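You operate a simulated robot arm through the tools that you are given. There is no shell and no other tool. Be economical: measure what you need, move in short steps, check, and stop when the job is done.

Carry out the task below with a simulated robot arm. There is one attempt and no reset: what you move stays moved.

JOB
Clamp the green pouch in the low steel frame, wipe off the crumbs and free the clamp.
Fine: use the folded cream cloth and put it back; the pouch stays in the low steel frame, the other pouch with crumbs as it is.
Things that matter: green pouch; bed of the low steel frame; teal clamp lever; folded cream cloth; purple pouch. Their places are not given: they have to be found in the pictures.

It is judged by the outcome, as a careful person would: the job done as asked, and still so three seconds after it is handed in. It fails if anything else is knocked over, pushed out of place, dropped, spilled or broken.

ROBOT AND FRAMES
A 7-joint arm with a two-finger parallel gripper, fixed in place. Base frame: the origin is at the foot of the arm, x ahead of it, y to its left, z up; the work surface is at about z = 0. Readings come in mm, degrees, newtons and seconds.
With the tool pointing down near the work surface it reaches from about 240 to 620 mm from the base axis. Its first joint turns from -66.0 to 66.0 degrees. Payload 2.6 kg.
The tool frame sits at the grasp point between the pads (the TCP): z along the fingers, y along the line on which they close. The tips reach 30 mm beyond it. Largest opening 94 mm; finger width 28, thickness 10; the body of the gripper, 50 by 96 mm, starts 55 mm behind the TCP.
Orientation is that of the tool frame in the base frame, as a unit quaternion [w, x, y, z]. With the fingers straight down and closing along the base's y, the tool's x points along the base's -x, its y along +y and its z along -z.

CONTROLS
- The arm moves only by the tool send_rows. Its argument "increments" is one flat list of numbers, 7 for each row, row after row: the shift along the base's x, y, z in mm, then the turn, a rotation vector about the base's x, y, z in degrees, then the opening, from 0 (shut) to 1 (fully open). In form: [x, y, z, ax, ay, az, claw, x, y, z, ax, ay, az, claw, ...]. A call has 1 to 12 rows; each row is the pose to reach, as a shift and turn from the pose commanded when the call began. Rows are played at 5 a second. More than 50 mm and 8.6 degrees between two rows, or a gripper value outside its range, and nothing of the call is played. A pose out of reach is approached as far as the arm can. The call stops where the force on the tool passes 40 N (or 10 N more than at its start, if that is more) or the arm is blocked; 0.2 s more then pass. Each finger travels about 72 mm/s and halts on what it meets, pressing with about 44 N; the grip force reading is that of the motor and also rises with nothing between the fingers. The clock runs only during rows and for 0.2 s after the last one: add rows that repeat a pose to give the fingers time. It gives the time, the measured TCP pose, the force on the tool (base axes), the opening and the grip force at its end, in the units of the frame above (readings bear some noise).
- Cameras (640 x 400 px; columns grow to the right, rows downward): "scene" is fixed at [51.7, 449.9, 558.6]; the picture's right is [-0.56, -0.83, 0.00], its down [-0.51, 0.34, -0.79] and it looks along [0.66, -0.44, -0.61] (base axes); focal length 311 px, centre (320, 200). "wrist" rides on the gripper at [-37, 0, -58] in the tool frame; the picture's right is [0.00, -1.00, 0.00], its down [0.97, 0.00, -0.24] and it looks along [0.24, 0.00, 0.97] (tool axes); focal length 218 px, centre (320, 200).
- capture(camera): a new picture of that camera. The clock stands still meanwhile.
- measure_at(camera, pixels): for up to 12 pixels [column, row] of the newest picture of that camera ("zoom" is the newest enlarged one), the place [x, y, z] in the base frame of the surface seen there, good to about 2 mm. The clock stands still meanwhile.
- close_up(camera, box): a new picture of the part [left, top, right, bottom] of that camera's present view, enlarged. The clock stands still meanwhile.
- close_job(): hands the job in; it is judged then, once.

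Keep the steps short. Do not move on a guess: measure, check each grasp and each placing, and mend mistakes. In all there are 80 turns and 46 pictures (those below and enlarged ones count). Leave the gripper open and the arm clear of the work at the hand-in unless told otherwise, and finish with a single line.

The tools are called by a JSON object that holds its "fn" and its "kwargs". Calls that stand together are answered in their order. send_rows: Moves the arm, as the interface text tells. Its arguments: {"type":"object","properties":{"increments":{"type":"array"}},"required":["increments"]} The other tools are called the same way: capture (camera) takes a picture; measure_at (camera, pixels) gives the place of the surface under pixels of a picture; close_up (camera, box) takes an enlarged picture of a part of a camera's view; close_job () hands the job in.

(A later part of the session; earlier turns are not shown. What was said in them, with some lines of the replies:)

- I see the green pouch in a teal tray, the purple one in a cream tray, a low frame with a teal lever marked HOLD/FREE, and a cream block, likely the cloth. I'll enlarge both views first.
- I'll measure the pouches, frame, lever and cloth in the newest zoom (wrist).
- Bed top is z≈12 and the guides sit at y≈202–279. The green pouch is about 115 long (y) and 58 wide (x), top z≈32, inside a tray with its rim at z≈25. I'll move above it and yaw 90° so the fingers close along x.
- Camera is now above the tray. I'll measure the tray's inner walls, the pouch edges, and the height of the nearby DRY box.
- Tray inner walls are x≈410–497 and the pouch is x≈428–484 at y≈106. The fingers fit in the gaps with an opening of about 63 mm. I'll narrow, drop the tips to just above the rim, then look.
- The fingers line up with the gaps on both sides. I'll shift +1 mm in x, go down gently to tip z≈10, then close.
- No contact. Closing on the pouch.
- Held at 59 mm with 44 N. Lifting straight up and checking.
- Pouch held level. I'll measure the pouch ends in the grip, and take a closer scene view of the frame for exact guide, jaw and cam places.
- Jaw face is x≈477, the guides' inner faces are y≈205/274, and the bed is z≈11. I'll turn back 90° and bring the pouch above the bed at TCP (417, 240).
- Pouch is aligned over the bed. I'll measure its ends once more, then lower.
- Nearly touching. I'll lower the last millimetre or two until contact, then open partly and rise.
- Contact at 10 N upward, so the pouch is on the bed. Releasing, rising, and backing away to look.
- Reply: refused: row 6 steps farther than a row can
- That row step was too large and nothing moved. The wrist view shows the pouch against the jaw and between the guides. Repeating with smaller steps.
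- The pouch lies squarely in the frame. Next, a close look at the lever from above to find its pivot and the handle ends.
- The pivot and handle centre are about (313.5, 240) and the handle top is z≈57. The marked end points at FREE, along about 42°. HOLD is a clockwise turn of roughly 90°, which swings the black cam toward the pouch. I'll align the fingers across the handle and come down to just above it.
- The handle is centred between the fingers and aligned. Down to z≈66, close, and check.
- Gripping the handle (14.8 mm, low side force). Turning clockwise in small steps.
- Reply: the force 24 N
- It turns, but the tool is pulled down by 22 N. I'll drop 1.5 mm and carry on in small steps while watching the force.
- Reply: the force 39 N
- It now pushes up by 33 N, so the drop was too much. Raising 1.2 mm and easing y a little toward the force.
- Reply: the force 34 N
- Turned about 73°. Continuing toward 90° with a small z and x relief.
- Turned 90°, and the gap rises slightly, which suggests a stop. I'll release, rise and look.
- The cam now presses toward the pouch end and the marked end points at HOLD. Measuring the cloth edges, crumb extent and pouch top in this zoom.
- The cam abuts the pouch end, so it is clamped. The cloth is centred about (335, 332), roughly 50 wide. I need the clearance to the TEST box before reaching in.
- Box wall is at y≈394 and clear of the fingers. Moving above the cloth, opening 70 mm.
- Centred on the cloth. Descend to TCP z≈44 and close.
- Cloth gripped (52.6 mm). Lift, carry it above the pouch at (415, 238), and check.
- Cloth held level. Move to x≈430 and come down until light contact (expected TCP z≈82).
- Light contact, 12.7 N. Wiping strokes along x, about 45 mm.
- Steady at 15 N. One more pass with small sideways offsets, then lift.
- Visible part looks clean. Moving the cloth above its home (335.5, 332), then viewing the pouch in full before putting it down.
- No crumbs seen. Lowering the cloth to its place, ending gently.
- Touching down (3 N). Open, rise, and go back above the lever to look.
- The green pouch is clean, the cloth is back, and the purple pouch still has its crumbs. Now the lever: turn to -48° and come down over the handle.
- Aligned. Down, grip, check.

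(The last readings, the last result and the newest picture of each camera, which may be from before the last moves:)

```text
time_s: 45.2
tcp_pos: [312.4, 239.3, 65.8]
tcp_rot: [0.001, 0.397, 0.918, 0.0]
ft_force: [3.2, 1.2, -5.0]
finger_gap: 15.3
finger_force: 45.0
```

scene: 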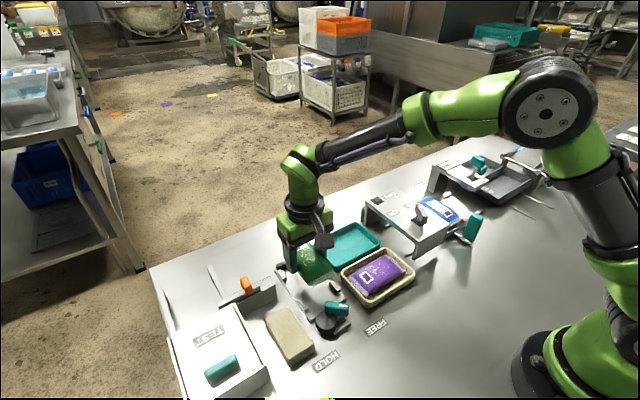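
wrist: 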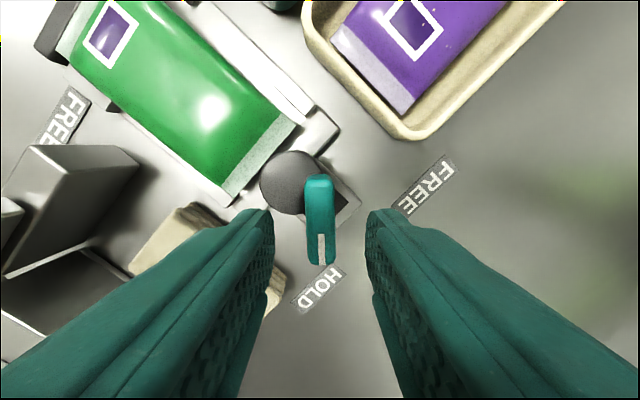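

Gripped. Turning counter-clockwise in stages.

{"fn": "send_rows", "kwargs": {"increments": [0, 0, 0, 0, 0, 6, 0.1, 0, 0, 0, 0, 0, 12, 0.1, 0, 0, 0, 0, 0, 18, 0.1, 0, 0, 0, 0, 0, 24, 0.1, 0, 0, 0, 0, 0, 30, 0.1, 0, 0, 0, 0, 0, 30, 0.1]}}

```text
time_s: 46.6
tcp_pos: [313.6, 239.1, 65.9]
tcp_rot: [0.0, 0.147, 0.989, 0.0]
ft_force: [8.1, 9.7, -20.0]
finger_gap: 15.0
finger_force: 44.5
```

{"fn": "send_rows", "kwargs": {"increments": [0.2, 0.2, -0.5, 0, 0, 6, 0.1, 0.2, 0.2, -0.5, 0, 0, 12, 0.1, 0.2, 0.2, -0.5, 0, 0, 18, 0.1, 0.2, 0.2, -0.5, 0, 0, 24, 0.1, 0.2, 0.2, -0.5, 0, 0, 30, 0.1, 0.2, 0.2, -0.5, 0, 0, 30, 0.1]}}

```text
time_s: 48.0
tcp_pos: [313.4, 240.3, 66.7]
tcp_rot: [0.0, -0.113, 0.994, 0.0]
ft_force: [-10.4, -0.7, 14.1]
finger_gap: 14.8
finger_force: 45.9
```

{"fn": "send_rows", "kwargs": {"increments": [-0.2, 0, 0.4, 0, 0, 6, 0.1, -0.2, 0, 0.4, 0, 0, 12, 0.1, -0.2, 0, 0.4, 0, 0, 18, 0.1, -0.2, 0, 0.4, 0, 0, 24, 0.1, -0.2, 0, 0.4, 0, 0, 30, 0.1, -0.2, 0, 0.4, 0, 0, 30, 0.1]}}

```text
time_s: 49.4
tcp_pos: [313.7, 240.2, 65.9]
tcp_rot: [0.0, -0.367, 0.93, 0.0]
ft_force: [-6.1, 3.1, -0.2]
finger_gap: 14.9
finger_force: 44.6
```

Turned the full 90° back (yaw 43°). Release, rise and look.

{"fn": "send_rows", "kwargs": {"increments": [0, 0, 0, 0, 0, 0, 0.3, 0, 0, 0, 0, 0, 0, 0.4, 0, 0, 20, 0, 0, 0, 0.4, 0, 0, 50, 0, 0, 0, 0.5, 0, 0, 80, 0, 0, -8, 0.7, 0, 0, 110, 0, 0, -16, 1, 0, 0, 130, 0, 0, -24, 1, 0, 0, 140, 0, 0, -32, 1, 0, 0, 140, 0, 0, -40, 1, 0, 0, 140, 0, 0, -43, 1]}}

{"fn": "close_up", "kwargs": {"camera": "wrist", "box": [180, 0, 410, 240]}}

{"fn": "capture", "kwargs": {"camera": "scene"}}

```text
time_s: 51.6
tcp_pos: [312.6, 241.0, 205.8]
tcp_rot: [0.0, 0.001, 1.0, 0.0]
ft_force: [0.1, -0.4, -0.7]
finger_gap: 93.9
finger_force: 0.1
```

```text
1.67 times, centred on (295, 120) of wrist
```

zoom: 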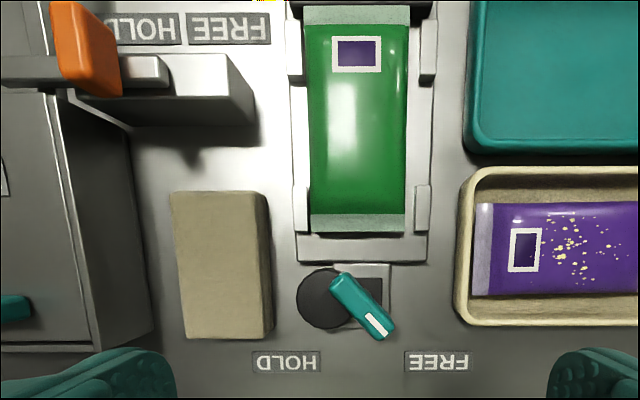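

```text
8 pictures are left
```

scene: 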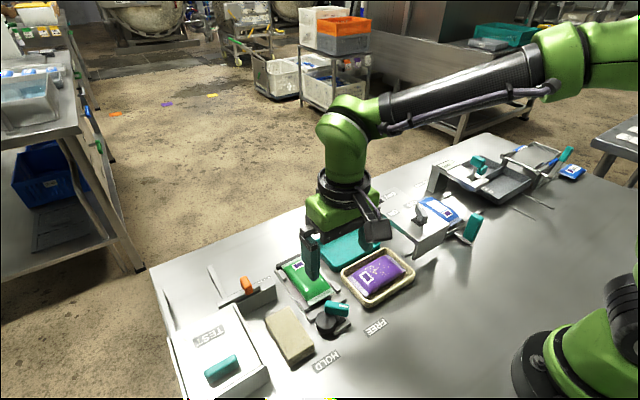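

The lever points at FREE, the pouch is clean in the frame, the cloth is back and the purple pouch is unchanged. Raising the arm clear.

{"fn": "send_rows", "kwargs": {"increments": [10, 0, 40, 0, 0, 0, 1, 20, 0, 80, 0, 0, 0, 1, 34, 0, 120, 0, 0, 0, 1, 34, 0, 137, 0, 0, 0, 1]}}

{"fn": "close_up", "kwargs": {"camera": "wrist", "box": [140, 30, 480, 230]}}

```text
time_s: 52.6
tcp_pos: [347.8, 239.7, 343.1]
tcp_rot: [-0.001, 0.001, 1.0, 0.0]
ft_force: [0.3, 1.2, -0.5]
finger_gap: 94.0
finger_force: 0.0
```

```text
1.88 times, centred on (310, 130) of wrist
```

zoom: 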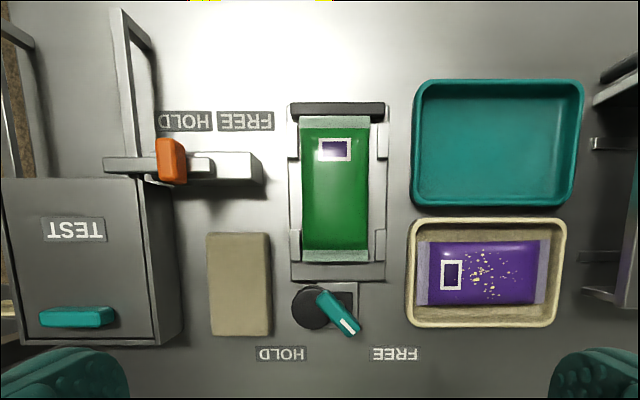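

Everything is in place, so I'm handing in.

{"fn": "close_job", "kwargs": {}}

```text
The job is handed in.
```

The green pouch was clamped, wiped clean and left in the low steel frame with the clamp back at FREE, the cream cloth is back in its place, and the purple pouch still has its crumbs.
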